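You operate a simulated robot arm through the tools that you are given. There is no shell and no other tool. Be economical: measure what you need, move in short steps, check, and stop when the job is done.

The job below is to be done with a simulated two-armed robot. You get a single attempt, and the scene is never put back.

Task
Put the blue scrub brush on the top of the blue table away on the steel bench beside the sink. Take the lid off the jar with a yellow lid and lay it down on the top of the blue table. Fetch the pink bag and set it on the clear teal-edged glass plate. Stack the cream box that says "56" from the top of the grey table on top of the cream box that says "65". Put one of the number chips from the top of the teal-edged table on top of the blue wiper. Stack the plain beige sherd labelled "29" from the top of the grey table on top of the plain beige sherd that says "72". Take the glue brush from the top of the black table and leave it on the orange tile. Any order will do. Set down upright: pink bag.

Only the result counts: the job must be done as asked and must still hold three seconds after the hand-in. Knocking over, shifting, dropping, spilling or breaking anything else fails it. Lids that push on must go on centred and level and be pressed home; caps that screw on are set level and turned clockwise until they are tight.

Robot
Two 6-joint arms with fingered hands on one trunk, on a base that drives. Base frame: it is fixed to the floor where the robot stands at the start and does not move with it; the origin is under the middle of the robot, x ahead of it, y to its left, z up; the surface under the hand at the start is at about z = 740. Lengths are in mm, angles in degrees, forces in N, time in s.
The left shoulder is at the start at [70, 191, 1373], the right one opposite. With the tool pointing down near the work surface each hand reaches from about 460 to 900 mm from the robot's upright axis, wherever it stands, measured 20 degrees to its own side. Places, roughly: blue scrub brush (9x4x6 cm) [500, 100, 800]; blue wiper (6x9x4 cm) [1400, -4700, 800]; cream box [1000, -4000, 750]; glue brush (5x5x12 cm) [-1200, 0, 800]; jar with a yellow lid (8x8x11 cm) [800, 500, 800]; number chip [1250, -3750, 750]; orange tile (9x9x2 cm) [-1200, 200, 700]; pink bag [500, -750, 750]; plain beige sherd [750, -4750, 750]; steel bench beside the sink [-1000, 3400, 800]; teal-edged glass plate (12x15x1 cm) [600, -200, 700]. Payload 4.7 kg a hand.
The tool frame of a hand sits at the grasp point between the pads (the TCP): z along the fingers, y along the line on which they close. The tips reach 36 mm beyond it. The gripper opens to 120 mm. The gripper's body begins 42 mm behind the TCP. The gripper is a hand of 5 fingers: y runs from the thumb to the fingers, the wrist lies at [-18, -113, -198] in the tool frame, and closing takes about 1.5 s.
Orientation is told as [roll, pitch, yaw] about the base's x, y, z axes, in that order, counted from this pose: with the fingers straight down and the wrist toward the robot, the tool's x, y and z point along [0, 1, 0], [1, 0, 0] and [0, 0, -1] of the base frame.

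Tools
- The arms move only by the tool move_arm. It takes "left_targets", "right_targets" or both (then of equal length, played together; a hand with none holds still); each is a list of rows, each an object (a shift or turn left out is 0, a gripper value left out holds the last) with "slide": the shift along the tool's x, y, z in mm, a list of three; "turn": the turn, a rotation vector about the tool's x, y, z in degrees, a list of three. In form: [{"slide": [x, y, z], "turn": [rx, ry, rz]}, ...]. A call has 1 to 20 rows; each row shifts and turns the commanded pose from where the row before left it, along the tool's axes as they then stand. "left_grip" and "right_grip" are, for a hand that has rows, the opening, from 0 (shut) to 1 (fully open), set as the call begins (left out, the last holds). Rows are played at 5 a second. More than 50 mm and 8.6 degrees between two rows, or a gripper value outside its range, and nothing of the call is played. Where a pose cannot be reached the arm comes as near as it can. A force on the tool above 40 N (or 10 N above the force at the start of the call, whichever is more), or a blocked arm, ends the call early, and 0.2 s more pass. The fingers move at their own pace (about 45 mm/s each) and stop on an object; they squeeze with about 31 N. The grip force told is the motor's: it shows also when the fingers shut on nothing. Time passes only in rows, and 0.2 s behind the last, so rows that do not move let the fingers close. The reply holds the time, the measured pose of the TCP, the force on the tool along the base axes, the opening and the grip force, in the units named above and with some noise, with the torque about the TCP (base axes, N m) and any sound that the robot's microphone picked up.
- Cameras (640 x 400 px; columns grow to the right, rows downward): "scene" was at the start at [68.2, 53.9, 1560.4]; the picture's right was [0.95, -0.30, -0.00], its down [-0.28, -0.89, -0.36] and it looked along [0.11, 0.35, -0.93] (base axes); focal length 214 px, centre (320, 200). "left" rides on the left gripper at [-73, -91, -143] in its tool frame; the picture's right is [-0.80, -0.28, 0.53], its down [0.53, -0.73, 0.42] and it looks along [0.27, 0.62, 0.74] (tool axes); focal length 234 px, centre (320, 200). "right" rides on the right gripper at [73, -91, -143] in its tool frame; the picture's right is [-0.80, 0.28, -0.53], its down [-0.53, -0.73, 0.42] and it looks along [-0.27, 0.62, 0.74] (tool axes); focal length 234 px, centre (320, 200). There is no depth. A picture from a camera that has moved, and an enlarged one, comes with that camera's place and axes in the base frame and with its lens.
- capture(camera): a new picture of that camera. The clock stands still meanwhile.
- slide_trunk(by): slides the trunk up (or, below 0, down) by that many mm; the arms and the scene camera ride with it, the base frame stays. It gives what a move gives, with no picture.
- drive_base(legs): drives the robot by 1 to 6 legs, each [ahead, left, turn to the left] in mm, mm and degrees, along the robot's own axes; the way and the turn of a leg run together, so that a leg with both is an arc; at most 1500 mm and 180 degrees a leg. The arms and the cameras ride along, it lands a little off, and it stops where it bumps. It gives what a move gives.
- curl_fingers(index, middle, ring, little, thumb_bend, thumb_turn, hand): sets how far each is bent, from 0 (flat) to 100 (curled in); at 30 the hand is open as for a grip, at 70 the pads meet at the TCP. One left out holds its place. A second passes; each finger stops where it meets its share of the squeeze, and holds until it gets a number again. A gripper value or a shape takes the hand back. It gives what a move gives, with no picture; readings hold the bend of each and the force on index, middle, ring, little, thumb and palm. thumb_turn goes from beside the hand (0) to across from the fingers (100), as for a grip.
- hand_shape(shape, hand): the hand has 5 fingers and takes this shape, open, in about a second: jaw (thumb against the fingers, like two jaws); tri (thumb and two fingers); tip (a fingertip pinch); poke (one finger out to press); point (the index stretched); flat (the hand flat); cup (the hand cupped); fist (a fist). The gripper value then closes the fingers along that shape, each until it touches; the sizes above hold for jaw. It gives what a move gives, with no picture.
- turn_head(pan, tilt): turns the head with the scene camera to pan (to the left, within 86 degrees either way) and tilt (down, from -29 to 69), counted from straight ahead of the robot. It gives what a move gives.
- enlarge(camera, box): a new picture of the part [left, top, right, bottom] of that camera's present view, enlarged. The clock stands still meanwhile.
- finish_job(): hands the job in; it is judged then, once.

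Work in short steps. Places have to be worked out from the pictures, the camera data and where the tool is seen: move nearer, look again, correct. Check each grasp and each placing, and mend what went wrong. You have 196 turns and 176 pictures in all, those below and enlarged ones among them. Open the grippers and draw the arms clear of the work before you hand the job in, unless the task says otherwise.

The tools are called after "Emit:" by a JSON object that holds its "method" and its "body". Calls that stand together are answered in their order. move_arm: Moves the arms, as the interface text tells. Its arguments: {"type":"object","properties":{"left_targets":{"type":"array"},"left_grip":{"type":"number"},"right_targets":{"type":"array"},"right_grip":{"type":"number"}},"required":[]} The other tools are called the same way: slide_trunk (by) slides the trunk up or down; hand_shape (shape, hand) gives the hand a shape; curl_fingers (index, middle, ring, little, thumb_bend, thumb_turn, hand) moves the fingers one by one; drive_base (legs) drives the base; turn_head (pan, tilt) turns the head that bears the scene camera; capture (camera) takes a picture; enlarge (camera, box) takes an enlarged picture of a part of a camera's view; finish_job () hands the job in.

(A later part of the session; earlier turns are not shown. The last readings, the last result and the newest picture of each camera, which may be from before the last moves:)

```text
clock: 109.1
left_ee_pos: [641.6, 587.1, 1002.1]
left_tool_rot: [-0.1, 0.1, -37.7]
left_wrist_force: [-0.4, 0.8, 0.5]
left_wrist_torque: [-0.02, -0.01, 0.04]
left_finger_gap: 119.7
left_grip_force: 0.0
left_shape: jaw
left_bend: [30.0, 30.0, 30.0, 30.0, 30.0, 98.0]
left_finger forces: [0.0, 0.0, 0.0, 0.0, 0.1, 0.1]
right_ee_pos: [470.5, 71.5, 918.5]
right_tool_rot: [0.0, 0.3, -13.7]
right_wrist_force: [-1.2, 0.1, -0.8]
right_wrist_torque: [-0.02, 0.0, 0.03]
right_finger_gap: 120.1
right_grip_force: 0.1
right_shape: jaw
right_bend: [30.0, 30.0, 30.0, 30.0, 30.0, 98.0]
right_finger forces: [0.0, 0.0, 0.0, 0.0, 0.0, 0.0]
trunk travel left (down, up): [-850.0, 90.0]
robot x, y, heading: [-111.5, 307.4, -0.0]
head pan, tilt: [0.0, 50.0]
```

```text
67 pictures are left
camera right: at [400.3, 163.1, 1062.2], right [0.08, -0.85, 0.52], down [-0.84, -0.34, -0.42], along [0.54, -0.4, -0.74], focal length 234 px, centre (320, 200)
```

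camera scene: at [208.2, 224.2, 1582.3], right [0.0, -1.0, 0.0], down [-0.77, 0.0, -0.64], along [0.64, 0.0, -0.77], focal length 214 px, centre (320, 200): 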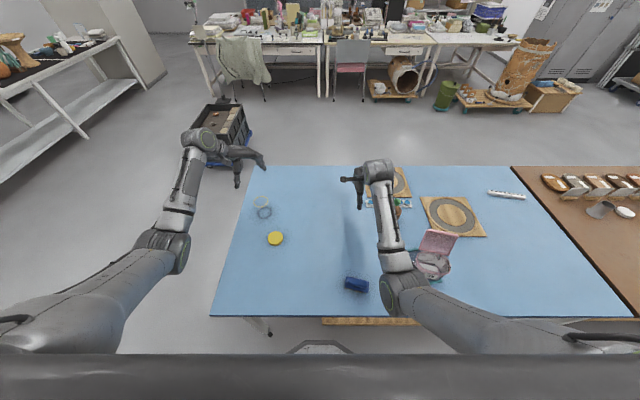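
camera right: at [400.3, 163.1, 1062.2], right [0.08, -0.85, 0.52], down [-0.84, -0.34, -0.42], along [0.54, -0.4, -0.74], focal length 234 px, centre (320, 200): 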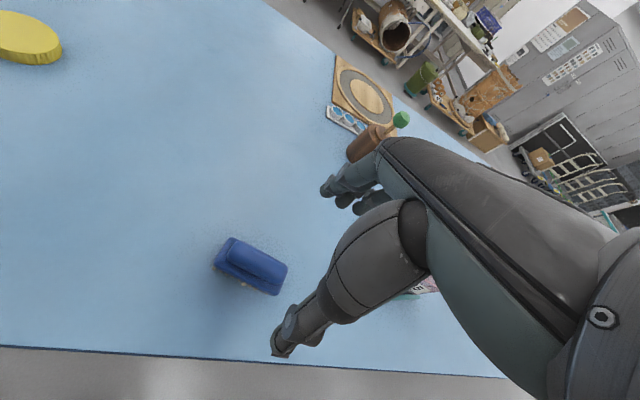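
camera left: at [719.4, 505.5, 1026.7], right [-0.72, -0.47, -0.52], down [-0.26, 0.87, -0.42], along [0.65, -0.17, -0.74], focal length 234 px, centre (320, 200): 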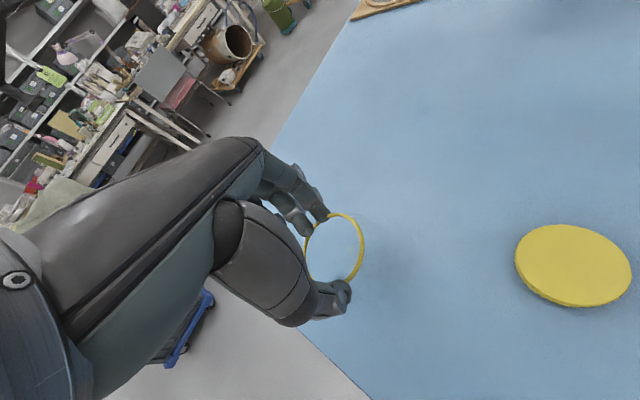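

The brush centre is (476,94), axis matches the hand's yaw. I descend onto it and close.

Emit:
{"method": "move_arm", "body": {"right_targets": [{"slide": [24, 0, 33]}, {"slide": [0, 0, 35]}, {"slide": [0, 0, 35]}, {"slide": [0, 0, 30]}]}}

Emit:
{"method": "move_arm", "body": {"right_targets": [{}, {}, {}, {}, {}, {}, {}, {}, {}], "right_grip": 0}}

Emit:
{"method": "capture", "body": {"camera": "right"}}

```text
clock: 110.1
left_ee_pos: [642.5, 588.9, 1001.5]
left_tool_rot: [-0.2, 0.2, -37.7]
left_wrist_force: [0.0, -0.8, -0.4]
left_wrist_torque: [0.03, 0.04, 0.0]
left_finger_gap: 119.9
left_grip_force: 0.1
left_shape: jaw
left_bend: [30.0, 30.0, 30.0, 30.0, 30.0, 98.0]
left_finger forces: [0.0, 0.0, 0.0, 0.0, 0.0, 0.0]
right_ee_pos: [477.0, 96.6, 784.0]
right_tool_rot: [0.0, 0.3, -13.7]
right_wrist_force: [0.0, -0.2, -0.6]
right_wrist_torque: [-0.01, 0.01, 0.01]
right_finger_gap: 119.8
right_grip_force: 0.0
right_shape: jaw
right_bend: [30.0, 30.0, 30.0, 30.0, 30.0, 98.0]
right_finger forces: [0.1, 0.0, 0.0, 0.1, 0.0, 0.0]
trunk travel left (down, up): [-850.0, 90.0]
robot x, y, heading: [-113.6, 308.7, 0.1]
head pan, tilt: [0.0, 50.0]
```

```text
clock: 112.1
left_ee_pos: [641.5, 587.5, 1001.8]
left_tool_rot: [-0.2, 0.0, -37.7]
left_wrist_force: [-0.7, -0.4, 0.1]
left_wrist_torque: [-0.01, 0.03, 0.0]
left_finger_gap: 119.5
left_grip_force: 0.0
left_shape: jaw
left_bend: [30.0, 30.0, 30.0, 30.0, 30.0, 98.0]
left_finger forces: [0.0, 0.0, 0.0, 0.1, 0.0, 0.0]
right_ee_pos: [475.9, 96.3, 785.0]
right_tool_rot: [0.0, 0.2, -13.7]
right_wrist_force: [1.5, 0.1, 0.5]
right_wrist_torque: [0.0, -0.02, 0.01]
right_finger_gap: 34.4
right_grip_force: 31.1
right_shape: jaw
right_bend: [74.0, 55.0, 55.0, 56.0, 74.0, 100.0]
right_finger forces: [16.4, 7.3, 3.3, 0.7, 28.0, 0.1]
trunk travel left (down, up): [-850.0, 90.0]
robot x, y, heading: [-113.9, 308.1, -0.1]
head pan, tilt: [0.0, 50.0]
```

```text
66 pictures are left
camera right: at [405.7, 188.1, 928.9], right [0.08, -0.85, 0.52], down [-0.84, -0.34, -0.42], along [0.54, -0.4, -0.74], focal length 234 px, centre (320, 200)
```

right: 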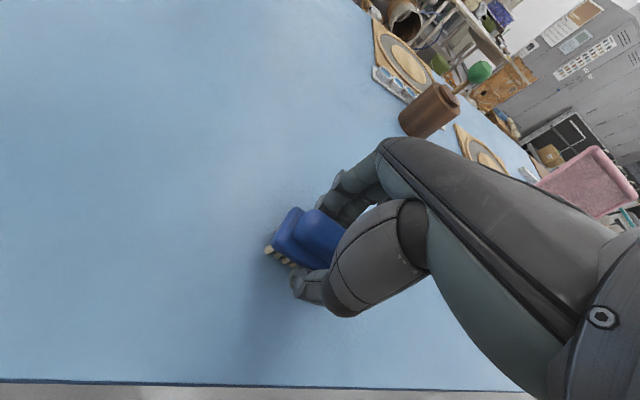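

The brush is held. I lift it, back off 250 mm, turn left 90° and look.

Emit:
{"method": "move_arm", "body": {"right_targets": [{"slide": [0, 0, -40]}, {"slide": [0, 0, -40]}, {"slide": [0, 0, -40]}, {"slide": [0, 20, -30]}]}}

Emit:
{"method": "drive_base", "body": {"legs": [[-250, 0, 0], [0, 0, 90]]}}

Emit:
{"method": "turn_head", "body": {"pan": 0, "tilt": 25}}

Emit:
{"method": "capture", "body": {"camera": "scene"}}

```text
clock: 113.1
left_ee_pos: [643.1, 587.2, 1001.2]
left_tool_rot: [-0.2, 0.0, -37.7]
left_wrist_force: [0.6, -0.1, -0.8]
left_wrist_torque: [0.02, 0.02, 0.03]
left_finger_gap: 119.5
left_grip_force: 0.1
left_shape: jaw
left_bend: [30.0, 30.0, 30.0, 30.0, 30.0, 98.0]
left_finger forces: [0.1, 0.0, 0.0, 0.0, 0.1, 0.0]
right_ee_pos: [495.8, 90.8, 935.6]
right_tool_rot: [0.0, 0.3, -13.7]
right_wrist_force: [-0.3, 1.0, -0.4]
right_wrist_torque: [-0.01, 0.02, 0.0]
right_finger_gap: 34.3
right_grip_force: 31.0
right_shape: jaw
right_bend: [74.0, 55.0, 55.0, 56.0, 74.0, 100.0]
right_finger forces: [16.3, 7.6, 3.4, 0.6, 28.0, 0.1]
trunk travel left (down, up): [-850.0, 90.0]
robot x, y, heading: [-112.2, 306.9, 0.3]
head pan, tilt: [0.0, 50.0]
```

```text
clock: 118.9
left_ee_pos: [-637.2, 1065.2, 1002.2]
left_tool_rot: [-0.2, 0.1, 52.0]
left_wrist_force: [-0.4, -0.4, 0.3]
left_wrist_torque: [0.02, -0.02, -0.02]
left_finger_gap: 119.7
left_grip_force: 0.0
left_shape: jaw
left_bend: [30.0, 30.0, 30.0, 30.0, 30.0, 98.0]
left_finger forces: [0.0, 0.1, 0.1, 0.0, 0.1, 0.1]
right_ee_pos: [-139.1, 917.0, 935.3]
right_tool_rot: [-0.1, 0.1, 76.1]
right_wrist_force: [0.1, -0.5, -0.5]
right_wrist_torque: [0.01, 0.02, 0.01]
right_finger_gap: 34.1
right_grip_force: 31.4
right_shape: jaw
right_bend: [74.0, 55.0, 55.0, 56.0, 75.0, 100.0]
right_finger forces: [16.0, 7.4, 3.4, 0.5, 27.5, 0.1]
trunk travel left (down, up): [-850.0, 90.0]
robot x, y, heading: [-361.3, 310.2, 89.7]
head pan, tilt: [0.0, 50.0]
```

```text
clock: 119.8
left_ee_pos: [-636.3, 1065.0, 1001.7]
left_tool_rot: [-0.2, 0.1, 51.9]
left_wrist_force: [-0.1, 0.1, 0.4]
left_wrist_torque: [-0.05, -0.02, -0.02]
left_finger_gap: 119.7
left_grip_force: 0.0
left_shape: jaw
left_bend: [30.0, 30.0, 30.0, 30.0, 30.0, 98.0]
left_finger forces: [0.0, 0.0, 0.1, 0.0, 0.0, 0.0]
right_ee_pos: [-139.2, 917.8, 935.9]
right_tool_rot: [0.0, 0.2, 76.1]
right_wrist_force: [1.2, -0.4, -1.4]
right_wrist_torque: [0.0, -0.01, 0.03]
right_finger_gap: 34.0
right_grip_force: 31.1
right_shape: jaw
right_bend: [74.0, 55.0, 55.0, 56.0, 75.0, 100.0]
right_finger forces: [15.9, 7.4, 3.4, 0.5, 27.5, 0.0]
trunk travel left (down, up): [-850.0, 90.0]
robot x, y, heading: [-359.7, 308.2, 89.9]
head pan, tilt: [0.0, 25.0]
```

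```text
65 pictures are left
camera scene: at [-359.4, 451.2, 1619.7], right [1.0, 0.0, 0.0], down [0.0, -0.42, -0.91], along [0.0, 0.91, -0.42], focal length 214 px, centre (320, 200)
```

scene: 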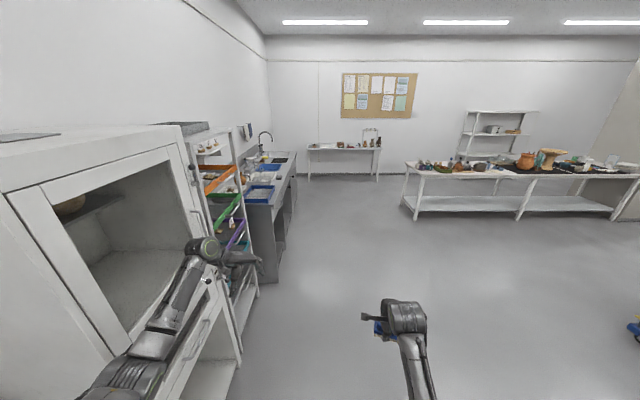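

A white cabinet and shelf stand on the left and the steel sink counter beyond. I move right 480 mm, drive ahead about 3 m, then turn to face the counter and look.

Emit:
{"method": "drive_base", "body": {"legs": [[0, -480, 0], [1500, 0, 0], [1500, 0, 0], [0, 0, 90]]}}

Emit:
{"method": "capture", "body": {"camera": "scene"}}

```text
clock: 140.7
left_ee_pos: [-614.3, 3034.8, 1001.4]
left_tool_rot: [-0.2, 0.1, 141.3]
left_wrist_force: [-1.1, 0.4, -0.3]
left_wrist_torque: [-0.03, 0.02, -0.01]
left_finger_gap: 119.7
left_grip_force: 0.2
left_shape: jaw
left_bend: [30.0, 30.0, 30.0, 30.0, 30.0, 98.0]
left_finger forces: [0.1, 0.1, 0.0, 0.0, 0.0, 0.0]
right_ee_pos: [-459.3, 3531.4, 935.5]
right_tool_rot: [0.0, 0.2, 165.5]
right_wrist_force: [0.0, 1.0, -1.3]
right_wrist_torque: [-0.01, 0.02, 0.02]
right_finger_gap: 34.0
right_grip_force: 30.8
right_shape: jaw
right_bend: [74.0, 55.0, 55.0, 56.0, 75.0, 100.0]
right_finger forces: [15.6, 7.5, 3.3, 0.4, 27.2, 0.0]
trunk travel left (down, up): [-850.0, 90.0]
robot x, y, heading: [144.5, 3302.8, 179.1]
head pan, tilt: [0.0, 25.0]
```

```text
64 pictures are left
camera scene: at [4.9, 3306.5, 1619.8], right [0.01, 1.0, 0.0], down [0.42, -0.01, -0.91], along [-0.91, 0.01, -0.42], focal length 214 px, centre (320, 200)
```

scene: 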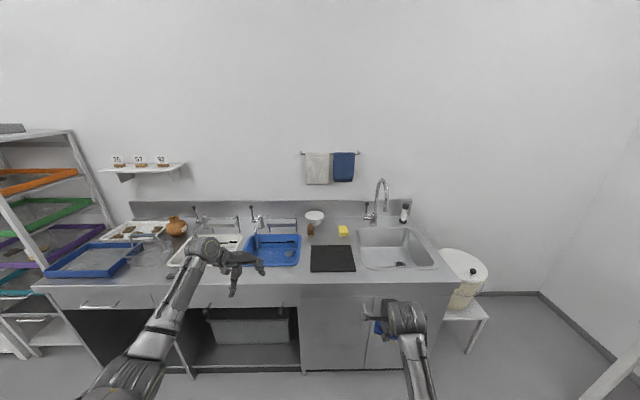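

The steel counter is ahead: trays, black mat, sponge, sink. I enlarge the region beside the sink for a free spot.

Emit:
{"method": "enlarge", "body": {"camera": "scene", "box": [230, 195, 470, 300]}}

```text
2.67 times, centred on (350, 248) of scene
camera zoom: at [4.9, 3306.5, 1619.8], right [0.01, 1.0, 0.0], down [0.42, -0.01, -0.91], along [-0.91, 0.01, -0.42], focal length 572 px, centre (240, 73)
```

zoom: 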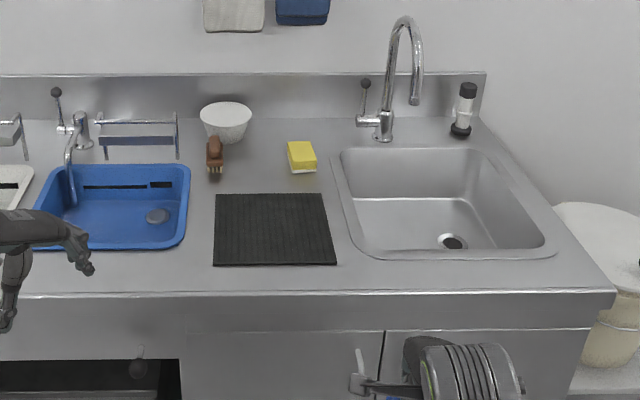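

Free steel lies in front of the mat/tray, around (-832,3245). I drive so the right hand comes over it and align the brush with the edge.

Emit:
{"method": "drive_base", "body": {"legs": [[0, 280, 0], [370, 0, 0]]}}

Emit:
{"method": "move_arm", "body": {"right_targets": [{"turn": [0, 0, -7]}, {"turn": [0, 0, -7]}]}}

Emit:
{"method": "turn_head", "body": {"pan": -10, "tilt": 50}}

Emit:
{"method": "capture", "body": {"camera": "scene"}}

Emit:
{"method": "capture", "body": {"camera": "right"}}

```text
clock: 144.7
left_ee_pos: [-988.3, 2757.2, 1002.0]
left_tool_rot: [-0.1, 0.1, 141.5]
left_wrist_force: [0.0, -0.1, 0.4]
left_wrist_torque: [0.0, -0.01, -0.01]
left_finger_gap: 120.0
left_grip_force: 0.0
left_shape: jaw
left_bend: [30.0, 30.0, 30.0, 30.0, 30.0, 98.0]
left_finger forces: [0.0, 0.1, 0.1, 0.0, 0.0, 0.1]
right_ee_pos: [-835.8, 3254.2, 936.9]
right_tool_rot: [0.0, 0.3, 165.4]
right_wrist_force: [0.1, 0.0, -1.3]
right_wrist_torque: [0.02, -0.03, -0.02]
right_finger_gap: 33.9
right_grip_force: 31.3
right_shape: jaw
right_bend: [74.0, 55.0, 55.0, 56.0, 75.0, 100.0]
right_finger forces: [15.6, 7.5, 3.4, 0.3, 27.3, 0.1]
trunk travel left (down, up): [-850.0, 90.0]
robot x, y, heading: [-229.5, 3024.5, 179.2]
head pan, tilt: [0.0, 25.0]
```

```text
clock: 145.3
left_ee_pos: [-989.3, 2758.1, 1002.4]
left_tool_rot: [-0.2, 0.1, 141.5]
left_wrist_force: [-0.4, 0.3, 1.1]
left_wrist_torque: [0.02, -0.05, -0.04]
left_finger_gap: 119.8
left_grip_force: 0.0
left_shape: jaw
left_bend: [30.0, 30.0, 30.0, 30.0, 30.0, 98.0]
left_finger forces: [0.0, 0.0, 0.1, 0.0, 0.0, 0.0]
right_ee_pos: [-836.0, 3254.6, 936.0]
right_tool_rot: [0.2, 0.2, 179.7]
right_wrist_force: [0.0, -0.6, -1.4]
right_wrist_torque: [0.0, 0.02, -0.01]
right_finger_gap: 34.0
right_grip_force: 31.0
right_shape: jaw
right_bend: [74.0, 55.0, 55.0, 56.0, 75.0, 100.0]
right_finger forces: [15.6, 7.4, 3.5, 0.3, 27.1, 0.1]
trunk travel left (down, up): [-850.0, 90.0]
robot x, y, heading: [-227.6, 3027.9, 179.4]
head pan, tilt: [0.0, 25.0]
```

```text
clock: 146.2
left_ee_pos: [-988.4, 2758.4, 1003.3]
left_tool_rot: [-0.1, 0.1, 141.4]
left_wrist_force: [0.4, -0.8, 0.1]
left_wrist_torque: [-0.01, 0.02, -0.01]
left_finger_gap: 119.4
left_grip_force: 0.2
left_shape: jaw
left_bend: [30.0, 30.0, 30.0, 30.0, 30.0, 98.0]
left_finger forces: [0.1, 0.1, 0.0, 0.0, 0.1, 0.0]
right_ee_pos: [-836.7, 3253.4, 935.2]
right_tool_rot: [0.1, 0.1, 179.5]
right_wrist_force: [-0.5, 0.9, -0.3]
right_wrist_torque: [0.01, -0.04, -0.02]
right_finger_gap: 34.2
right_grip_force: 31.0
right_shape: jaw
right_bend: [74.0, 55.0, 55.0, 56.0, 75.0, 100.0]
right_finger forces: [15.6, 7.5, 3.4, 0.3, 27.2, 0.0]
trunk travel left (down, up): [-850.0, 90.0]
robot x, y, heading: [-227.6, 3024.3, 179.3]
head pan, tilt: [-10.0, 50.0]
```

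```text
62 pictures are left
camera scene: at [-354.5, 3042.0, 1582.4], right [0.18, 0.98, 0.0], down [0.75, -0.14, -0.64], along [-0.63, 0.12, -0.77], focal length 214 px, centre (320, 200)
```

scene: 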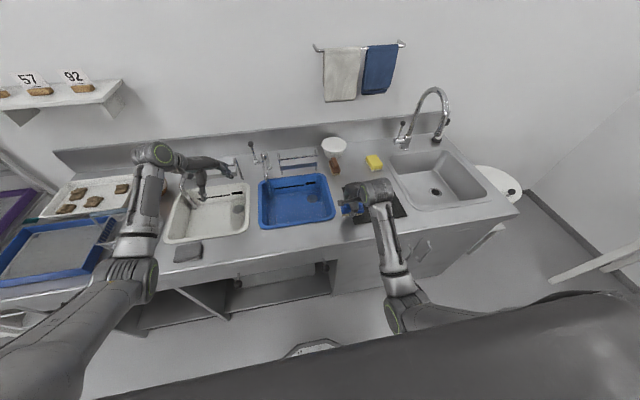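

```text
61 pictures are left
camera right: at [-745.6, 3179.7, 1079.4], right [-0.27, 0.81, 0.52], down [0.74, 0.53, -0.42], along [-0.62, 0.27, -0.74], focal length 234 px, centre (320, 200)
```

right: 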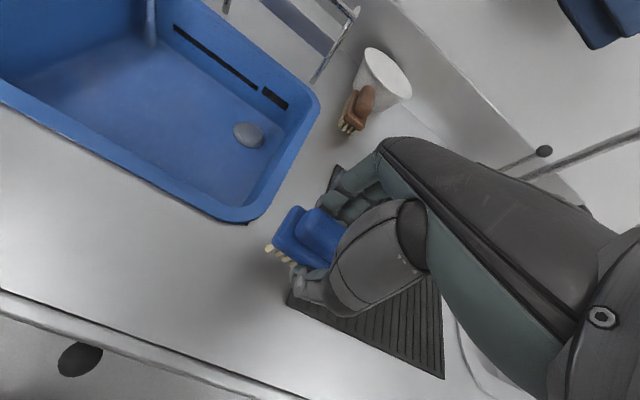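

Bench top is about z 850 with front edge x≈-741 and mat front x≈-807. I shift the base so the brush comes over (-774,3225), then lower to contact.

Emit:
{"method": "drive_base", "body": {"legs": [[-62, 29, 0]]}}

Emit:
{"method": "move_arm", "body": {"right_targets": [{"slide": [0, 0, 10]}, {"slide": [0, 0, 10]}, {"slide": [0, 0, 3]}, {"slide": [0, 0, 3]}, {"slide": [0, 0, 3]}, {"slide": [0, 0, 3]}, {"slide": [0, 0, 3]}, {"slide": [0, 0, 3]}, {"slide": [0, 0, 3]}, {"slide": [0, 0, 3]}]}}

Emit:
{"method": "capture", "body": {"camera": "right"}}

```text
clock: 147.2
left_ee_pos: [-929.0, 2728.3, 1000.5]
left_tool_rot: [-0.2, 0.2, 141.5]
left_wrist_force: [-0.3, 0.1, -0.3]
left_wrist_torque: [0.01, -0.05, 0.02]
left_finger_gap: 119.9
left_grip_force: 0.0
left_shape: jaw
left_bend: [30.0, 30.0, 30.0, 30.0, 30.0, 98.0]
left_finger forces: [0.0, 0.0, 0.1, 0.0, 0.0, 0.0]
right_ee_pos: [-776.8, 3224.1, 934.2]
right_tool_rot: [0.1, 0.3, 179.6]
right_wrist_force: [0.0, 0.1, -0.7]
right_wrist_torque: [-0.02, 0.01, -0.01]
right_finger_gap: 34.1
right_grip_force: 30.7
right_shape: jaw
right_bend: [74.0, 55.0, 55.0, 56.0, 75.0, 100.0]
right_finger forces: [15.6, 7.4, 3.4, 0.3, 27.3, 0.1]
trunk travel left (down, up): [-850.0, 90.0]
robot x, y, heading: [-166.4, 2999.1, 179.5]
head pan, tilt: [-10.0, 50.0]
```

```text
clock: 149.4
left_ee_pos: [-927.7, 2727.2, 1002.6]
left_tool_rot: [-0.2, 0.0, 141.4]
left_wrist_force: [0.3, 0.8, -0.4]
left_wrist_torque: [0.02, 0.0, -0.02]
left_finger_gap: 119.6
left_grip_force: 0.0
left_shape: jaw
left_bend: [30.0, 30.0, 30.0, 30.0, 30.0, 98.0]
left_finger forces: [0.1, 0.0, 0.0, 0.0, 0.1, 0.1]
right_ee_pos: [-776.2, 3222.8, 892.9]
right_tool_rot: [0.0, -0.1, 179.6]
right_wrist_force: [-1.4, 1.0, 11.4]
right_wrist_torque: [0.13, -0.05, 0.0]
right_finger_gap: 34.8
right_grip_force: 31.0
right_shape: jaw
right_bend: [74.0, 55.0, 55.0, 56.0, 75.0, 100.0]
right_finger forces: [16.1, 8.1, 4.3, 1.3, 29.9, 0.0]
trunk travel left (down, up): [-850.0, 90.0]
robot x, y, heading: [-167.4, 2998.3, 179.6]
head pan, tilt: [-10.0, 50.0]
```

```text
60 pictures are left
camera right: at [-684.5, 3149.8, 1037.2], right [-0.27, 0.81, 0.53], down [0.74, 0.53, -0.42], along [-0.62, 0.27, -0.74], focal length 234 px, centre (320, 200)
```

right: 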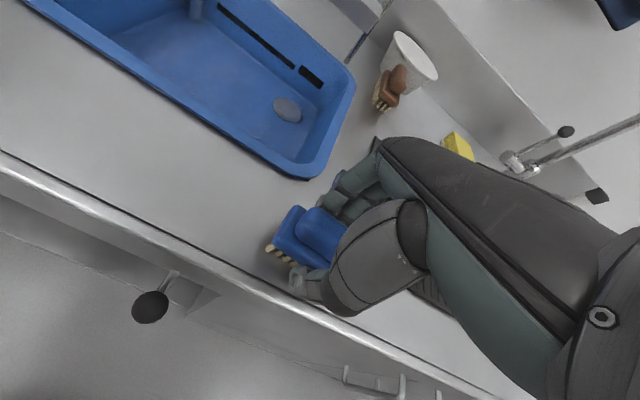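

The brush touches the bench at 11 N. I open only halfway to stay clear of the tray, rise, and check.

Emit:
{"method": "move_arm", "body": {"right_targets": [{}, {}, {}, {}, {}, {}, {"slide": [0, 0, -30]}, {"slide": [0, 0, -40]}, {"slide": [0, 0, -40]}, {"slide": [0, 0, -40]}], "right_grip": 0.5}}

Emit:
{"method": "capture", "body": {"camera": "right"}}

```text
clock: 151.6
left_ee_pos: [-928.9, 2727.9, 1000.9]
left_tool_rot: [-0.2, 0.1, 141.5]
left_wrist_force: [0.3, 0.5, 0.3]
left_wrist_torque: [0.0, 0.03, 0.02]
left_finger_gap: 119.7
left_grip_force: 0.0
left_shape: jaw
left_bend: [30.0, 30.0, 30.0, 30.0, 30.0, 98.0]
left_finger forces: [0.0, 0.0, 0.0, 0.0, 0.1, 0.0]
right_ee_pos: [-775.7, 3223.1, 1042.0]
right_tool_rot: [0.0, 0.2, 179.5]
right_wrist_force: [-0.4, 0.5, 0.0]
right_wrist_torque: [-0.02, -0.02, 0.03]
right_finger_gap: 60.0
right_grip_force: 0.1
right_shape: jaw
right_bend: [74.0, 45.0, 42.0, 41.0, 71.0, 100.0]
right_finger forces: [0.0, 0.0, 0.0, 0.0, 0.1, 0.1]
trunk travel left (down, up): [-850.0, 90.0]
robot x, y, heading: [-169.9, 3002.2, 179.4]
head pan, tilt: [-10.0, 50.0]
```

```text
59 pictures are left
camera right: at [-685.6, 3149.9, 1186.3], right [-0.28, 0.81, 0.52], down [0.74, 0.53, -0.42], along [-0.62, 0.27, -0.74], focal length 234 px, centre (320, 200)
```

right: 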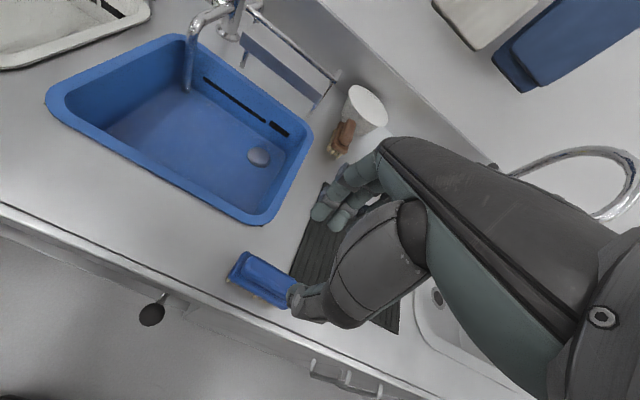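

The scrub brush lies on the steel bench. Next the black table: I back off and strafe to about (0,150) facing -x, then look.

Emit:
{"method": "drive_base", "body": {"legs": [[-165, 0, 0.5], [0, 1450, 0], [0, 1400, 0]]}}

Emit:
{"method": "turn_head", "body": {"pan": 0, "tilt": 30}}

Emit:
{"method": "capture", "body": {"camera": "scene"}}

```text
clock: 166.4
left_ee_pos: [-767.1, -139.3, 1002.5]
left_tool_rot: [-0.2, 0.1, 142.9]
left_wrist_force: [0.7, 0.1, -0.4]
left_wrist_torque: [-0.02, 0.02, 0.04]
left_finger_gap: 119.6
left_grip_force: 0.1
left_shape: jaw
left_bend: [30.0, 30.0, 30.0, 30.0, 30.0, 98.0]
left_finger forces: [0.0, 0.0, 0.0, 0.0, 0.0, 0.1]
right_ee_pos: [-626.9, 359.7, 1042.6]
right_tool_rot: [-0.1, 0.2, -179.0]
right_wrist_force: [-0.1, -0.2, 0.0]
right_wrist_torque: [0.01, -0.03, 0.0]
right_finger_gap: 60.2
right_grip_force: 0.0
right_shape: jaw
right_bend: [74.0, 45.0, 42.0, 41.0, 71.0, 100.0]
right_finger forces: [0.0, 0.0, 0.1, 0.1, 0.0, 0.0]
trunk travel left (down, up): [-850.0, 90.0]
robot x, y, heading: [-16.4, 148.7, -179.4]
head pan, tilt: [-10.0, 50.0]
```

```text
clock: 167.2
left_ee_pos: [-765.4, -139.5, 1000.9]
left_tool_rot: [-0.2, 0.0, 142.9]
left_wrist_force: [0.0, -0.3, -0.3]
left_wrist_torque: [0.0, -0.03, 0.0]
left_finger_gap: 119.6
left_grip_force: 0.0
left_shape: jaw
left_bend: [30.0, 30.0, 30.0, 30.0, 30.0, 98.0]
left_finger forces: [0.0, 0.1, 0.0, 0.1, 0.0, 0.0]
right_ee_pos: [-627.7, 359.6, 1042.5]
right_tool_rot: [0.0, 0.1, -179.0]
right_wrist_force: [-0.3, 0.3, -0.6]
right_wrist_torque: [-0.03, 0.0, -0.01]
right_finger_gap: 59.7
right_grip_force: 0.0
right_shape: jaw
right_bend: [74.0, 45.0, 42.0, 41.0, 71.0, 100.0]
right_finger forces: [0.0, 0.1, 0.0, 0.0, 0.1, 0.0]
trunk travel left (down, up): [-850.0, 90.0]
robot x, y, heading: [-17.4, 150.9, -179.3]
head pan, tilt: [0.0, 30.0]
```

```text
58 pictures are left
camera scene: at [-154.3, 147.4, 1611.8], right [-0.01, 1.0, 0.0], down [0.5, 0.01, -0.87], along [-0.87, -0.01, -0.5], focal length 214 px, centre (320, 200)
```

scene: 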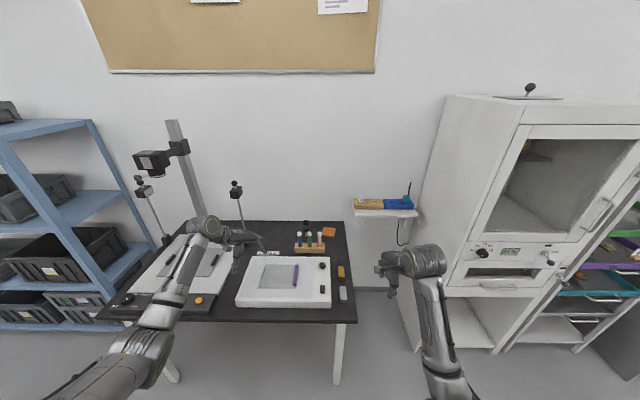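

The black table shows a wooden rack with brushes and an orange square. I enlarge.

Emit:
{"method": "enlarge", "body": {"camera": "scene", "box": [225, 205, 365, 325]}}

```text
3.33 times, centred on (295, 265) of scene
camera zoom: at [-154.3, 147.4, 1611.8], right [-0.01, 1.0, 0.0], down [0.5, 0.01, -0.87], along [-0.87, -0.01, -0.5], focal length 715 px, centre (403, -17)
```

zoom: 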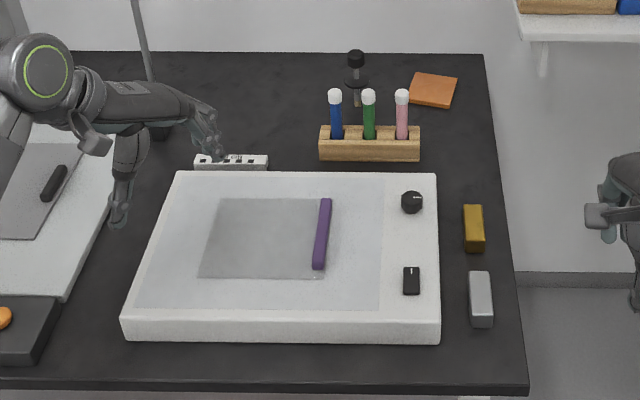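

The glue brush (black knob, behind the marker rack) is near (-1208,50) and the orange tile at (-1242,194). I approach so the left hand can work there.

Emit:
{"method": "drive_base", "body": {"legs": [[0, -130, -0.7], [370, 0, 0]]}}

Emit:
{"method": "capture", "body": {"camera": "left"}}

Emit:
{"method": "enlarge", "body": {"camera": "scene", "box": [200, 200, 360, 320]}}

```text
clock: 170.4
left_ee_pos: [-1138.3, 0.8, 1002.6]
left_tool_rot: [-0.2, -0.2, 142.3]
left_wrist_force: [0.2, -0.6, 0.2]
left_wrist_torque: [-0.01, 0.01, -0.02]
left_finger_gap: 119.5
left_grip_force: 0.1
left_shape: jaw
left_bend: [30.0, 30.0, 30.0, 30.0, 30.0, 98.0]
left_finger forces: [0.0, 0.0, 0.0, 0.0, 0.1, 0.0]
right_ee_pos: [-993.2, 497.3, 1042.7]
right_tool_rot: [0.0, 0.2, -179.7]
right_wrist_force: [-0.2, -0.4, -0.3]
right_wrist_torque: [0.0, -0.02, -0.04]
right_finger_gap: 59.7
right_grip_force: 0.0
right_shape: jaw
right_bend: [74.0, 45.0, 42.0, 40.0, 71.0, 100.0]
right_finger forces: [0.1, 0.0, 0.0, 0.0, 0.1, 0.0]
trunk travel left (down, up): [-850.0, 90.0]
robot x, y, heading: [-384.9, 282.3, -179.7]
head pan, tilt: [0.0, 30.0]
```

```text
56 pictures are left
camera left: at [-1020.2, 1.5, 1146.2], right [0.71, 0.47, -0.52], down [0.25, -0.87, -0.43], along [-0.65, 0.17, -0.74], focal length 234 px, centre (320, 200)
```

left: 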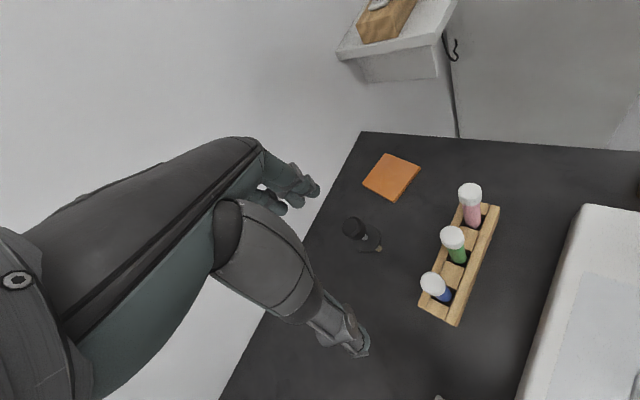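

```text
3.33 times, centred on (280, 260) of scene
camera zoom: at [-521.5, 279.7, 1612.0], right [0.0, 1.0, 0.0], down [0.5, 0.0, -0.87], along [-0.87, 0.0, -0.5], focal length 715 px, centre (453, 0)
```

zoom: 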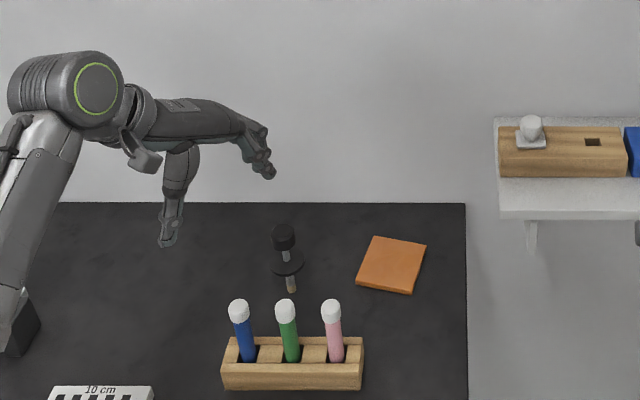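

I enlarge the left camera's view of the glue brush.

Emit:
{"method": "enlarge", "body": {"camera": "left", "box": [320, 190, 420, 280]}}

```text
4.44 times, centred on (370, 235) of left
camera zoom: at [-1020.2, 1.5, 1146.2], right [0.71, 0.47, -0.52], down [0.25, -0.87, -0.43], along [-0.65, 0.17, -0.74], focal length 1041 px, centre (98, 44)
```

zoom: 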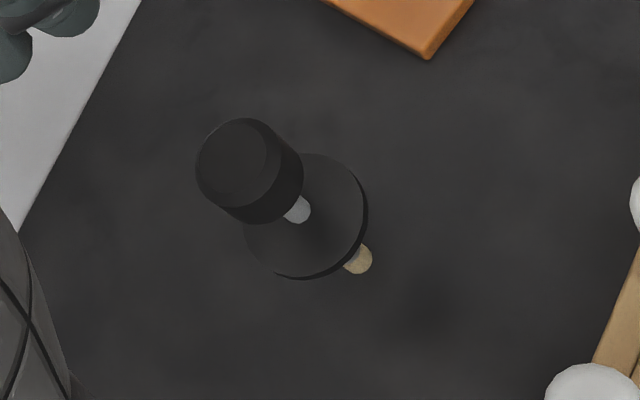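

The glue brush stands upright: knob top at (-1180,49,888), disc at z≈811, tip at z≈756; tile top centre at about (-1216,182,775). I move the half-open left hand above the knob.

Emit:
{"method": "move_arm", "body": {"left_targets": [{"slide": [-5, 32, 15]}, {"slide": [-5, 33, 15]}, {}, {}], "left_grip": 0.6}}

Emit:
{"method": "capture", "body": {"camera": "left"}}

```text
clock: 171.4
left_ee_pos: [-1182.7, 47.7, 972.0]
left_tool_rot: [-0.1, 0.1, 142.3]
left_wrist_force: [0.5, 0.4, -0.6]
left_wrist_torque: [0.01, -0.05, 0.04]
left_finger_gap: 72.8
left_grip_force: 0.1
left_shape: jaw
left_bend: [74.0, 41.0, 38.0, 42.0, 65.0, 100.0]
left_finger forces: [0.0, 0.0, 0.1, 0.2, 0.0, 0.0]
right_ee_pos: [-993.4, 497.2, 1042.4]
right_tool_rot: [-0.1, 0.2, -179.7]
right_wrist_force: [0.5, -0.1, -0.3]
right_wrist_torque: [-0.01, -0.04, -0.01]
right_finger_gap: 59.8
right_grip_force: 0.1
right_shape: jaw
right_bend: [74.0, 45.0, 42.0, 40.0, 71.0, 100.0]
right_finger forces: [0.1, 0.1, 0.0, 0.0, 0.0, 0.0]
trunk travel left (down, up): [-850.0, 90.0]
robot x, y, heading: [-377.6, 282.6, -180.1]
head pan, tilt: [0.0, 30.0]
```

```text
53 pictures are left
camera left: at [-1066.5, 49.8, 1115.6], right [0.71, 0.47, -0.52], down [0.25, -0.87, -0.43], along [-0.65, 0.17, -0.74], focal length 234 px, centre (320, 200)
```

left: 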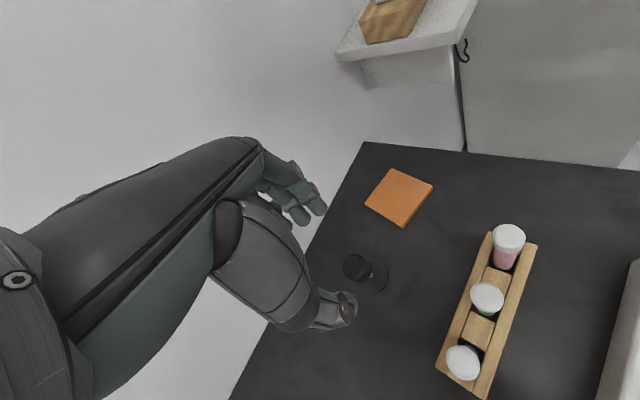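

Knob confirmed at (-1180,48). I open fully, descend to z≈868 and close.

Emit:
{"method": "move_arm", "body": {"left_targets": [{}, {}, {}, {}, {"slide": [0, 2, 35]}, {"slide": [0, 0, 35]}, {"slide": [0, 0, 33]}], "left_grip": 1}}

Emit:
{"method": "move_arm", "body": {"left_targets": [{}, {}, {}, {}, {}, {}, {}, {}, {}], "left_grip": 0}}

Emit:
{"method": "enlarge", "body": {"camera": "left", "box": [250, 140, 450, 330]}}

```text
clock: 173.0
left_ee_pos: [-1186.0, 48.6, 870.2]
left_tool_rot: [-0.2, 0.0, 142.3]
left_wrist_force: [-0.5, 0.2, 0.2]
left_wrist_torque: [-0.02, -0.01, 0.01]
left_finger_gap: 119.8
left_grip_force: 0.0
left_shape: jaw
left_bend: [30.0, 30.0, 30.0, 30.0, 30.0, 98.0]
left_finger forces: [0.1, 0.0, 0.0, 0.0, 0.1, 0.1]
right_ee_pos: [-992.6, 497.0, 1041.7]
right_tool_rot: [0.0, 0.2, -179.7]
right_wrist_force: [0.0, -0.1, 0.2]
right_wrist_torque: [-0.01, -0.01, 0.01]
right_finger_gap: 59.8
right_grip_force: 0.1
right_shape: jaw
right_bend: [74.0, 45.0, 42.0, 40.0, 71.0, 100.0]
right_finger forces: [0.0, 0.1, 0.0, 0.1, 0.0, 0.0]
trunk travel left (down, up): [-850.0, 90.0]
robot x, y, heading: [-381.1, 280.6, -179.9]
head pan, tilt: [0.0, 30.0]
```

```text
clock: 175.0
left_ee_pos: [-1186.1, 48.5, 872.1]
left_tool_rot: [-0.2, 0.1, 142.3]
left_wrist_force: [0.1, 1.2, -0.7]
left_wrist_torque: [-0.03, 0.0, -0.01]
left_finger_gap: 20.8
left_grip_force: 31.1
left_shape: jaw
left_bend: [72.0, 58.0, 66.0, 65.0, 75.0, 100.0]
left_finger forces: [13.3, 10.6, 0.1, 0.0, 23.5, 0.1]
right_ee_pos: [-993.1, 496.2, 1043.1]
right_tool_rot: [0.1, 0.3, -179.7]
right_wrist_force: [-0.6, 0.2, -1.3]
right_wrist_torque: [-0.02, 0.01, 0.01]
right_finger_gap: 59.8
right_grip_force: 0.1
right_shape: jaw
right_bend: [74.0, 45.0, 42.0, 40.0, 71.0, 100.0]
right_finger forces: [0.1, 0.1, 0.1, 0.1, 0.1, 0.1]
trunk travel left (down, up): [-850.0, 90.0]
robot x, y, heading: [-385.7, 279.9, -180.0]
head pan, tilt: [0.0, 30.0]
```

```text
2.11 times, centred on (350, 235) of left
camera zoom: at [-1068.2, 50.1, 1014.6], right [0.71, 0.47, -0.52], down [0.26, -0.87, -0.43], along [-0.65, 0.17, -0.74], focal length 493 px, centre (257, 126)
```

zoom: 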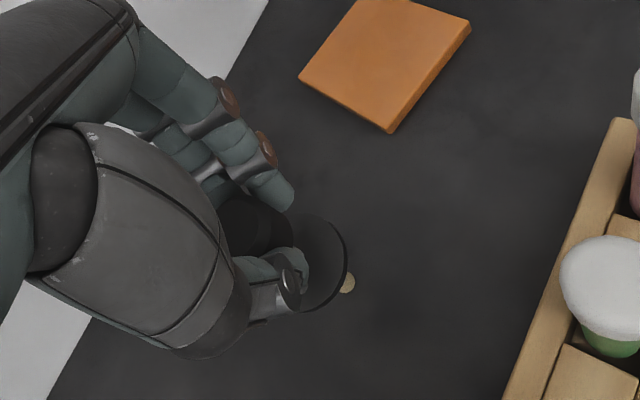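

Knob gripped. I lift 60 mm and carry it over the tile centre (-1218,177).

Emit:
{"method": "move_arm", "body": {"left_targets": [{"slide": [0, 0, -30]}, {"slide": [0, 0, -30]}, {"slide": [-27, 34.5, 0]}, {"slide": [-27, 34.5, 0]}, {"slide": [-27, 34.5, 0]}, {}]}}

Emit:
{"method": "capture", "body": {"camera": "left"}}

Emit:
{"method": "enlarge", "body": {"camera": "scene", "box": [240, 200, 360, 290]}}

```text
clock: 176.4
left_ee_pos: [-1218.7, 175.6, 930.3]
left_tool_rot: [-0.2, 0.0, 142.4]
left_wrist_force: [-0.7, -1.4, -1.0]
left_wrist_torque: [-0.01, 0.04, 0.03]
left_finger_gap: 20.8
left_grip_force: 31.4
left_shape: jaw
left_bend: [72.0, 58.0, 66.0, 65.0, 76.0, 100.0]
left_finger forces: [13.1, 10.7, 0.1, 0.0, 22.9, 0.0]
right_ee_pos: [-993.8, 496.9, 1041.6]
right_tool_rot: [0.0, 0.2, -179.6]
right_wrist_force: [0.0, -0.6, 0.7]
right_wrist_torque: [-0.02, -0.01, 0.0]
right_finger_gap: 59.9
right_grip_force: 0.1
right_shape: jaw
right_bend: [74.0, 45.0, 42.0, 40.0, 71.0, 100.0]
right_finger forces: [0.0, 0.0, 0.0, 0.1, 0.0, 0.1]
trunk travel left (down, up): [-850.0, 90.0]
robot x, y, heading: [-380.2, 279.6, -179.9]
head pan, tilt: [0.0, 30.0]
```

```text
51 pictures are left
camera left: at [-1101.5, 177.0, 1073.5], right [0.71, 0.47, -0.52], down [0.26, -0.87, -0.43], along [-0.65, 0.17, -0.74], focal length 234 px, centre (320, 200)
```

left: 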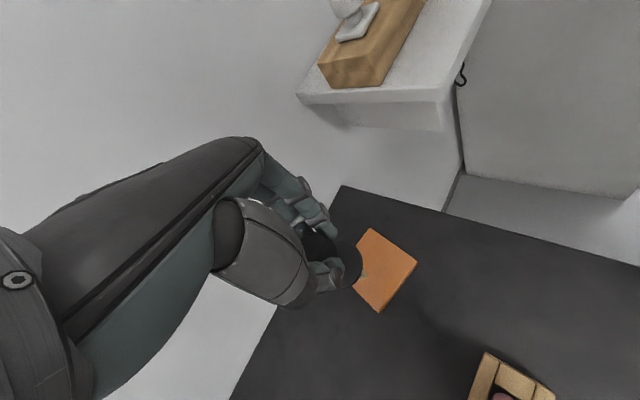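

```text
4.44 times, centred on (300, 245) of scene
camera zoom: at [-522.5, 278.7, 1611.8], right [0.0, 1.0, 0.0], down [0.5, 0.0, -0.87], along [-0.87, 0.0, -0.5], focal length 953 px, centre (409, 0)
```

zoom: 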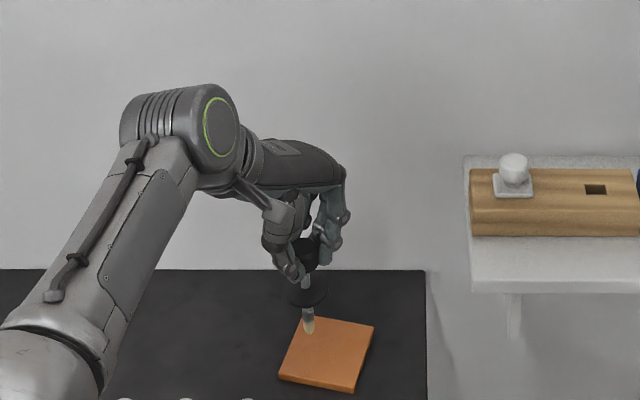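

Tip at about (-1214,174), tile centre (-1224,186). I correct and lower to contact.

Emit:
{"method": "move_arm", "body": {"left_targets": [{"slide": [-4, 14, 0]}, {"slide": [0, 0, 14]}, {"slide": [0, 0, 14]}, {"slide": [0, 0, 2.5]}, {"slide": [0, 0, 2.5]}, {"slide": [0, 0, 2.5]}, {"slide": [0, 0, 2.5]}, {"slide": [0, 0, 2.5]}, {"slide": [0, 0, 2.5]}, {"slide": [0, 0, 2.5]}]}}

Emit:
{"method": "enlarge", "body": {"camera": "scene", "box": [260, 230, 360, 300]}}

```text
clock: 178.6
left_ee_pos: [-1225.6, 187.6, 883.6]
left_tool_rot: [-0.2, 0.1, 142.2]
left_wrist_force: [-0.4, -0.6, -0.7]
left_wrist_torque: [0.01, -0.03, 0.01]
left_finger_gap: 20.9
left_grip_force: 31.4
left_shape: jaw
left_bend: [72.0, 58.0, 66.0, 65.0, 76.0, 100.0]
left_finger forces: [12.7, 10.8, 0.0, 0.1, 22.6, 0.0]
right_ee_pos: [-992.9, 496.4, 1041.9]
right_tool_rot: [-0.1, 0.1, -179.8]
right_wrist_force: [-0.7, -0.8, -0.2]
right_wrist_torque: [0.0, 0.02, -0.01]
right_finger_gap: 59.9
right_grip_force: 0.0
right_shape: jaw
right_bend: [74.0, 45.0, 42.0, 40.0, 71.0, 100.0]
right_finger forces: [0.0, 0.1, 0.0, 0.0, 0.0, 0.1]
trunk travel left (down, up): [-850.0, 90.0]
robot x, y, heading: [-378.9, 280.4, -179.9]
head pan, tilt: [0.0, 30.0]
```

```text
5.71 times, centred on (310, 265) of scene
camera zoom: at [-522.5, 279.7, 1611.8], right [0.0, 1.0, 0.0], down [0.5, 0.0, -0.87], along [-0.87, 0.0, -0.5], focal length 1226 px, centre (377, -171)
```

zoom: 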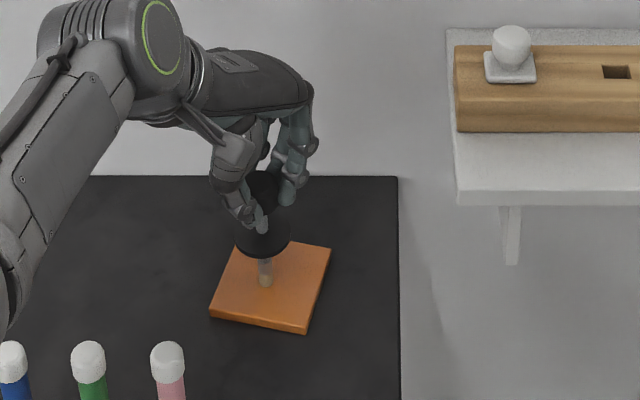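

The tip is centred over the tile; I lower further to contact.

Emit:
{"method": "move_arm", "body": {"left_targets": [{"slide": [0, 0, 2]}, {"slide": [0, 0, 2]}, {"slide": [0, 0, 2]}, {"slide": [0, 0, 2]}, {"slide": [0, 0, 2]}, {"slide": [0, 0, 2]}, {"slide": [0, 0, 2]}, {"slide": [0, 0, 2]}]}}

Emit:
{"method": "enlarge", "body": {"camera": "scene", "box": [260, 230, 360, 300]}}

```text
clock: 180.4
left_ee_pos: [-1223.8, 189.8, 875.7]
left_tool_rot: [0.4, -0.6, 142.2]
left_wrist_force: [-0.3, 0.9, 38.2]
left_wrist_torque: [-0.05, 0.3, -0.02]
left_finger_gap: 25.1
left_grip_force: 30.7
left_shape: jaw
left_bend: [72.0, 56.0, 66.0, 65.0, 78.0, 100.0]
left_finger forces: [12.8, 16.7, 0.1, 0.0, 25.9, 0.1]
right_ee_pos: [-988.6, 497.4, 1045.5]
right_tool_rot: [0.1, -0.1, -179.6]
right_wrist_force: [-0.1, 0.1, -0.4]
right_wrist_torque: [0.04, 0.0, 0.01]
right_finger_gap: 59.7
right_grip_force: 0.0
right_shape: jaw
right_bend: [74.0, 45.0, 42.0, 40.0, 71.0, 100.0]
right_finger forces: [0.0, 0.1, 0.0, 0.0, 0.1, 0.1]
trunk travel left (down, up): [-850.0, 90.0]
robot x, y, heading: [-383.9, 282.3, -179.9]
head pan, tilt: [0.0, 30.0]
```

```text
5.71 times, centred on (310, 265) of scene
camera zoom: at [-514.8, 280.8, 1612.7], right [0.0, 1.0, 0.0], down [0.5, 0.0, -0.87], along [-0.87, 0.0, -0.5], focal length 1226 px, centre (377, -171)
```

zoom: 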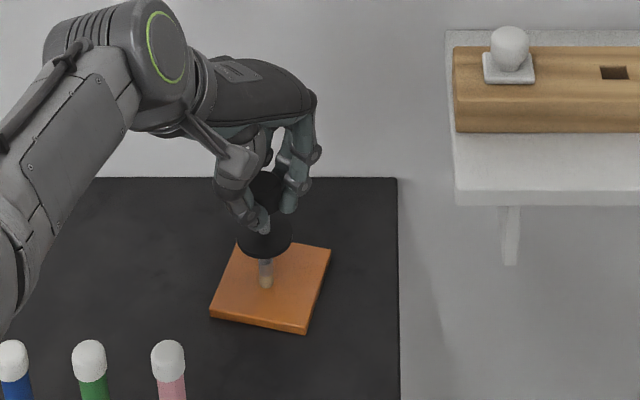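

Contact at 38 N. I ease up until the force is small, before releasing.

Emit:
{"method": "move_arm", "body": {"left_targets": [{"slide": [0, 0, -3]}, {"slide": [0, 0, -3]}, {}]}}

```text
clock: 181.2
left_ee_pos: [-1223.9, 188.0, 877.4]
left_tool_rot: [0.0, -0.2, 142.2]
left_wrist_force: [-1.6, 2.2, 25.9]
left_wrist_torque: [0.09, 0.36, -0.02]
left_finger_gap: 24.5
left_grip_force: 31.4
left_shape: jaw
left_bend: [72.0, 56.0, 66.0, 65.0, 78.0, 100.0]
left_finger forces: [12.9, 16.8, 0.0, 0.0, 23.3, 0.0]
right_ee_pos: [-990.8, 496.4, 1043.3]
right_tool_rot: [0.2, 0.0, -179.7]
right_wrist_force: [0.8, 0.6, 0.2]
right_wrist_torque: [0.02, 0.03, -0.02]
right_finger_gap: 59.7
right_grip_force: 0.1
right_shape: jaw
right_bend: [74.0, 45.0, 42.0, 40.0, 71.0, 100.0]
right_finger forces: [0.0, 0.0, 0.0, 0.0, 0.0, 0.0]
trunk travel left (down, up): [-850.0, 90.0]
robot x, y, heading: [-384.0, 279.3, -180.0]
head pan, tilt: [0.0, 30.0]
```

Still 26 N; I ease up 5 mm more.

Emit:
{"method": "move_arm", "body": {"left_targets": [{"slide": [0, 0, -3]}, {"slide": [0, 0, -3]}, {}]}}

Emit:
{"method": "move_arm", "body": {"left_targets": [{}, {}, {}, {}, {}, {}, {}], "left_grip": 1}}

Emit:
{"method": "enlarge", "body": {"camera": "scene", "box": [260, 230, 360, 300]}}

```text
clock: 182.0
left_ee_pos: [-1224.3, 188.0, 878.5]
left_tool_rot: [-0.1, 0.2, 142.3]
left_wrist_force: [-2.2, 1.1, 7.5]
left_wrist_torque: [0.12, 0.26, -0.03]
left_finger_gap: 23.0
left_grip_force: 30.8
left_shape: jaw
left_bend: [72.0, 56.0, 66.0, 65.0, 78.0, 100.0]
left_finger forces: [12.2, 14.7, 0.0, 0.1, 20.3, 0.0]
right_ee_pos: [-992.3, 497.1, 1043.0]
right_tool_rot: [0.0, 0.2, -179.5]
right_wrist_force: [0.0, 0.0, 0.1]
right_wrist_torque: [-0.03, -0.01, 0.04]
right_finger_gap: 59.9
right_grip_force: 0.1
right_shape: jaw
right_bend: [74.0, 45.0, 42.0, 40.0, 71.0, 100.0]
right_finger forces: [0.1, 0.0, 0.1, 0.1, 0.1, 0.0]
trunk travel left (down, up): [-850.0, 90.0]
robot x, y, heading: [-384.7, 280.5, -179.7]
head pan, tilt: [0.0, 30.0]
```

```text
clock: 183.6
left_ee_pos: [-1225.6, 186.8, 878.7]
left_tool_rot: [-0.2, 0.1, 142.3]
left_wrist_force: [-0.6, -0.1, 0.6]
left_wrist_torque: [-0.02, 0.0, -0.02]
left_finger_gap: 119.7
left_grip_force: 0.1
left_shape: jaw
left_bend: [30.0, 30.0, 30.0, 30.0, 30.0, 98.0]
left_finger forces: [0.0, 0.0, 0.0, 0.0, 0.0, 0.0]
right_ee_pos: [-993.4, 496.7, 1042.5]
right_tool_rot: [0.0, 0.2, -179.7]
right_wrist_force: [0.5, 0.4, 0.5]
right_wrist_torque: [-0.01, -0.01, 0.02]
right_finger_gap: 59.9
right_grip_force: 0.2
right_shape: jaw
right_bend: [74.0, 45.0, 42.0, 40.0, 71.0, 100.0]
right_finger forces: [0.0, 0.0, 0.0, 0.0, 0.0, 0.0]
trunk travel left (down, up): [-850.0, 90.0]
robot x, y, heading: [-379.1, 280.3, -179.8]
head pan, tilt: [0.0, 30.0]
```

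```text
5.71 times, centred on (310, 265) of scene
camera zoom: at [-522.6, 279.7, 1611.8], right [0.0, 1.0, 0.0], down [0.5, 0.0, -0.87], along [-0.87, 0.0, -0.5], focal length 1226 px, centre (377, -171)
```

zoom: 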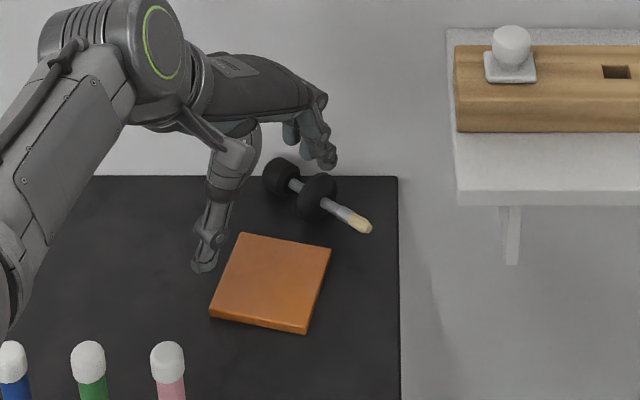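

It toppled off behind the tile and lies on the table. I raise the hand and look, to pick it up again and lay it on the tile.

Emit:
{"method": "move_arm", "body": {"left_targets": [{"slide": [0, 0, -40]}, {"slide": [0, 0, -40]}, {"slide": [0, -20, -40]}, {"slide": [0, -30, 0]}]}}

Emit:
{"method": "capture", "body": {"camera": "left"}}

Emit:
{"method": "enlarge", "body": {"camera": "scene", "box": [260, 230, 360, 300]}}

```text
clock: 184.6
left_ee_pos: [-1188.0, 155.0, 1003.0]
left_tool_rot: [-0.2, -0.2, 142.3]
left_wrist_force: [-0.2, 0.4, 0.8]
left_wrist_torque: [-0.01, 0.01, 0.0]
left_finger_gap: 119.8
left_grip_force: 0.1
left_shape: jaw
left_bend: [30.0, 30.0, 30.0, 30.0, 30.0, 98.0]
left_finger forces: [0.1, 0.0, 0.0, 0.0, 0.0, 0.0]
right_ee_pos: [-992.1, 496.1, 1043.1]
right_tool_rot: [0.0, 0.3, -179.7]
right_wrist_force: [-0.5, -0.3, -0.1]
right_wrist_torque: [0.05, 0.01, 0.03]
right_finger_gap: 59.6
right_grip_force: 0.0
right_shape: jaw
right_bend: [74.0, 45.0, 42.0, 40.0, 71.0, 100.0]
right_finger forces: [0.0, 0.0, 0.1, 0.0, 0.0, 0.0]
trunk travel left (down, up): [-850.0, 90.0]
robot x, y, heading: [-381.9, 282.8, -180.0]
head pan, tilt: [0.0, 30.0]
```

```text
46 pictures are left
camera left: at [-1069.3, 157.1, 1146.1], right [0.71, 0.47, -0.52], down [0.25, -0.87, -0.43], along [-0.65, 0.17, -0.74], focal length 234 px, centre (320, 200)
```

left: 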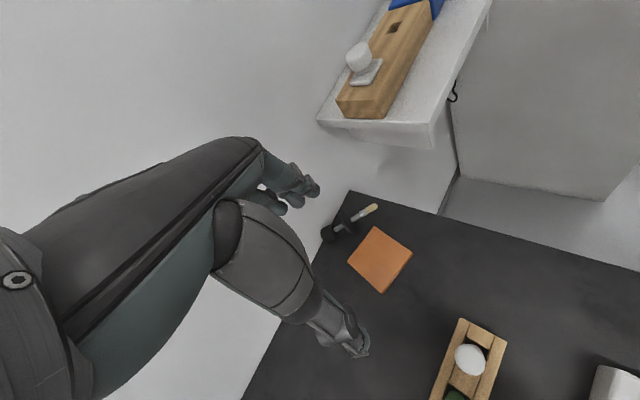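

```text
5.71 times, centred on (310, 265) of scene
camera zoom: at [-521.3, 278.0, 1612.0], right [0.0, 1.0, 0.0], down [0.5, 0.0, -0.87], along [-0.87, 0.0, -0.5], focal length 1226 px, centre (377, -171)
```

zoom: 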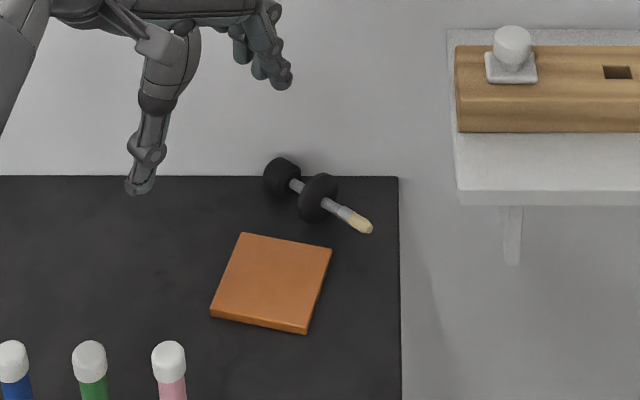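

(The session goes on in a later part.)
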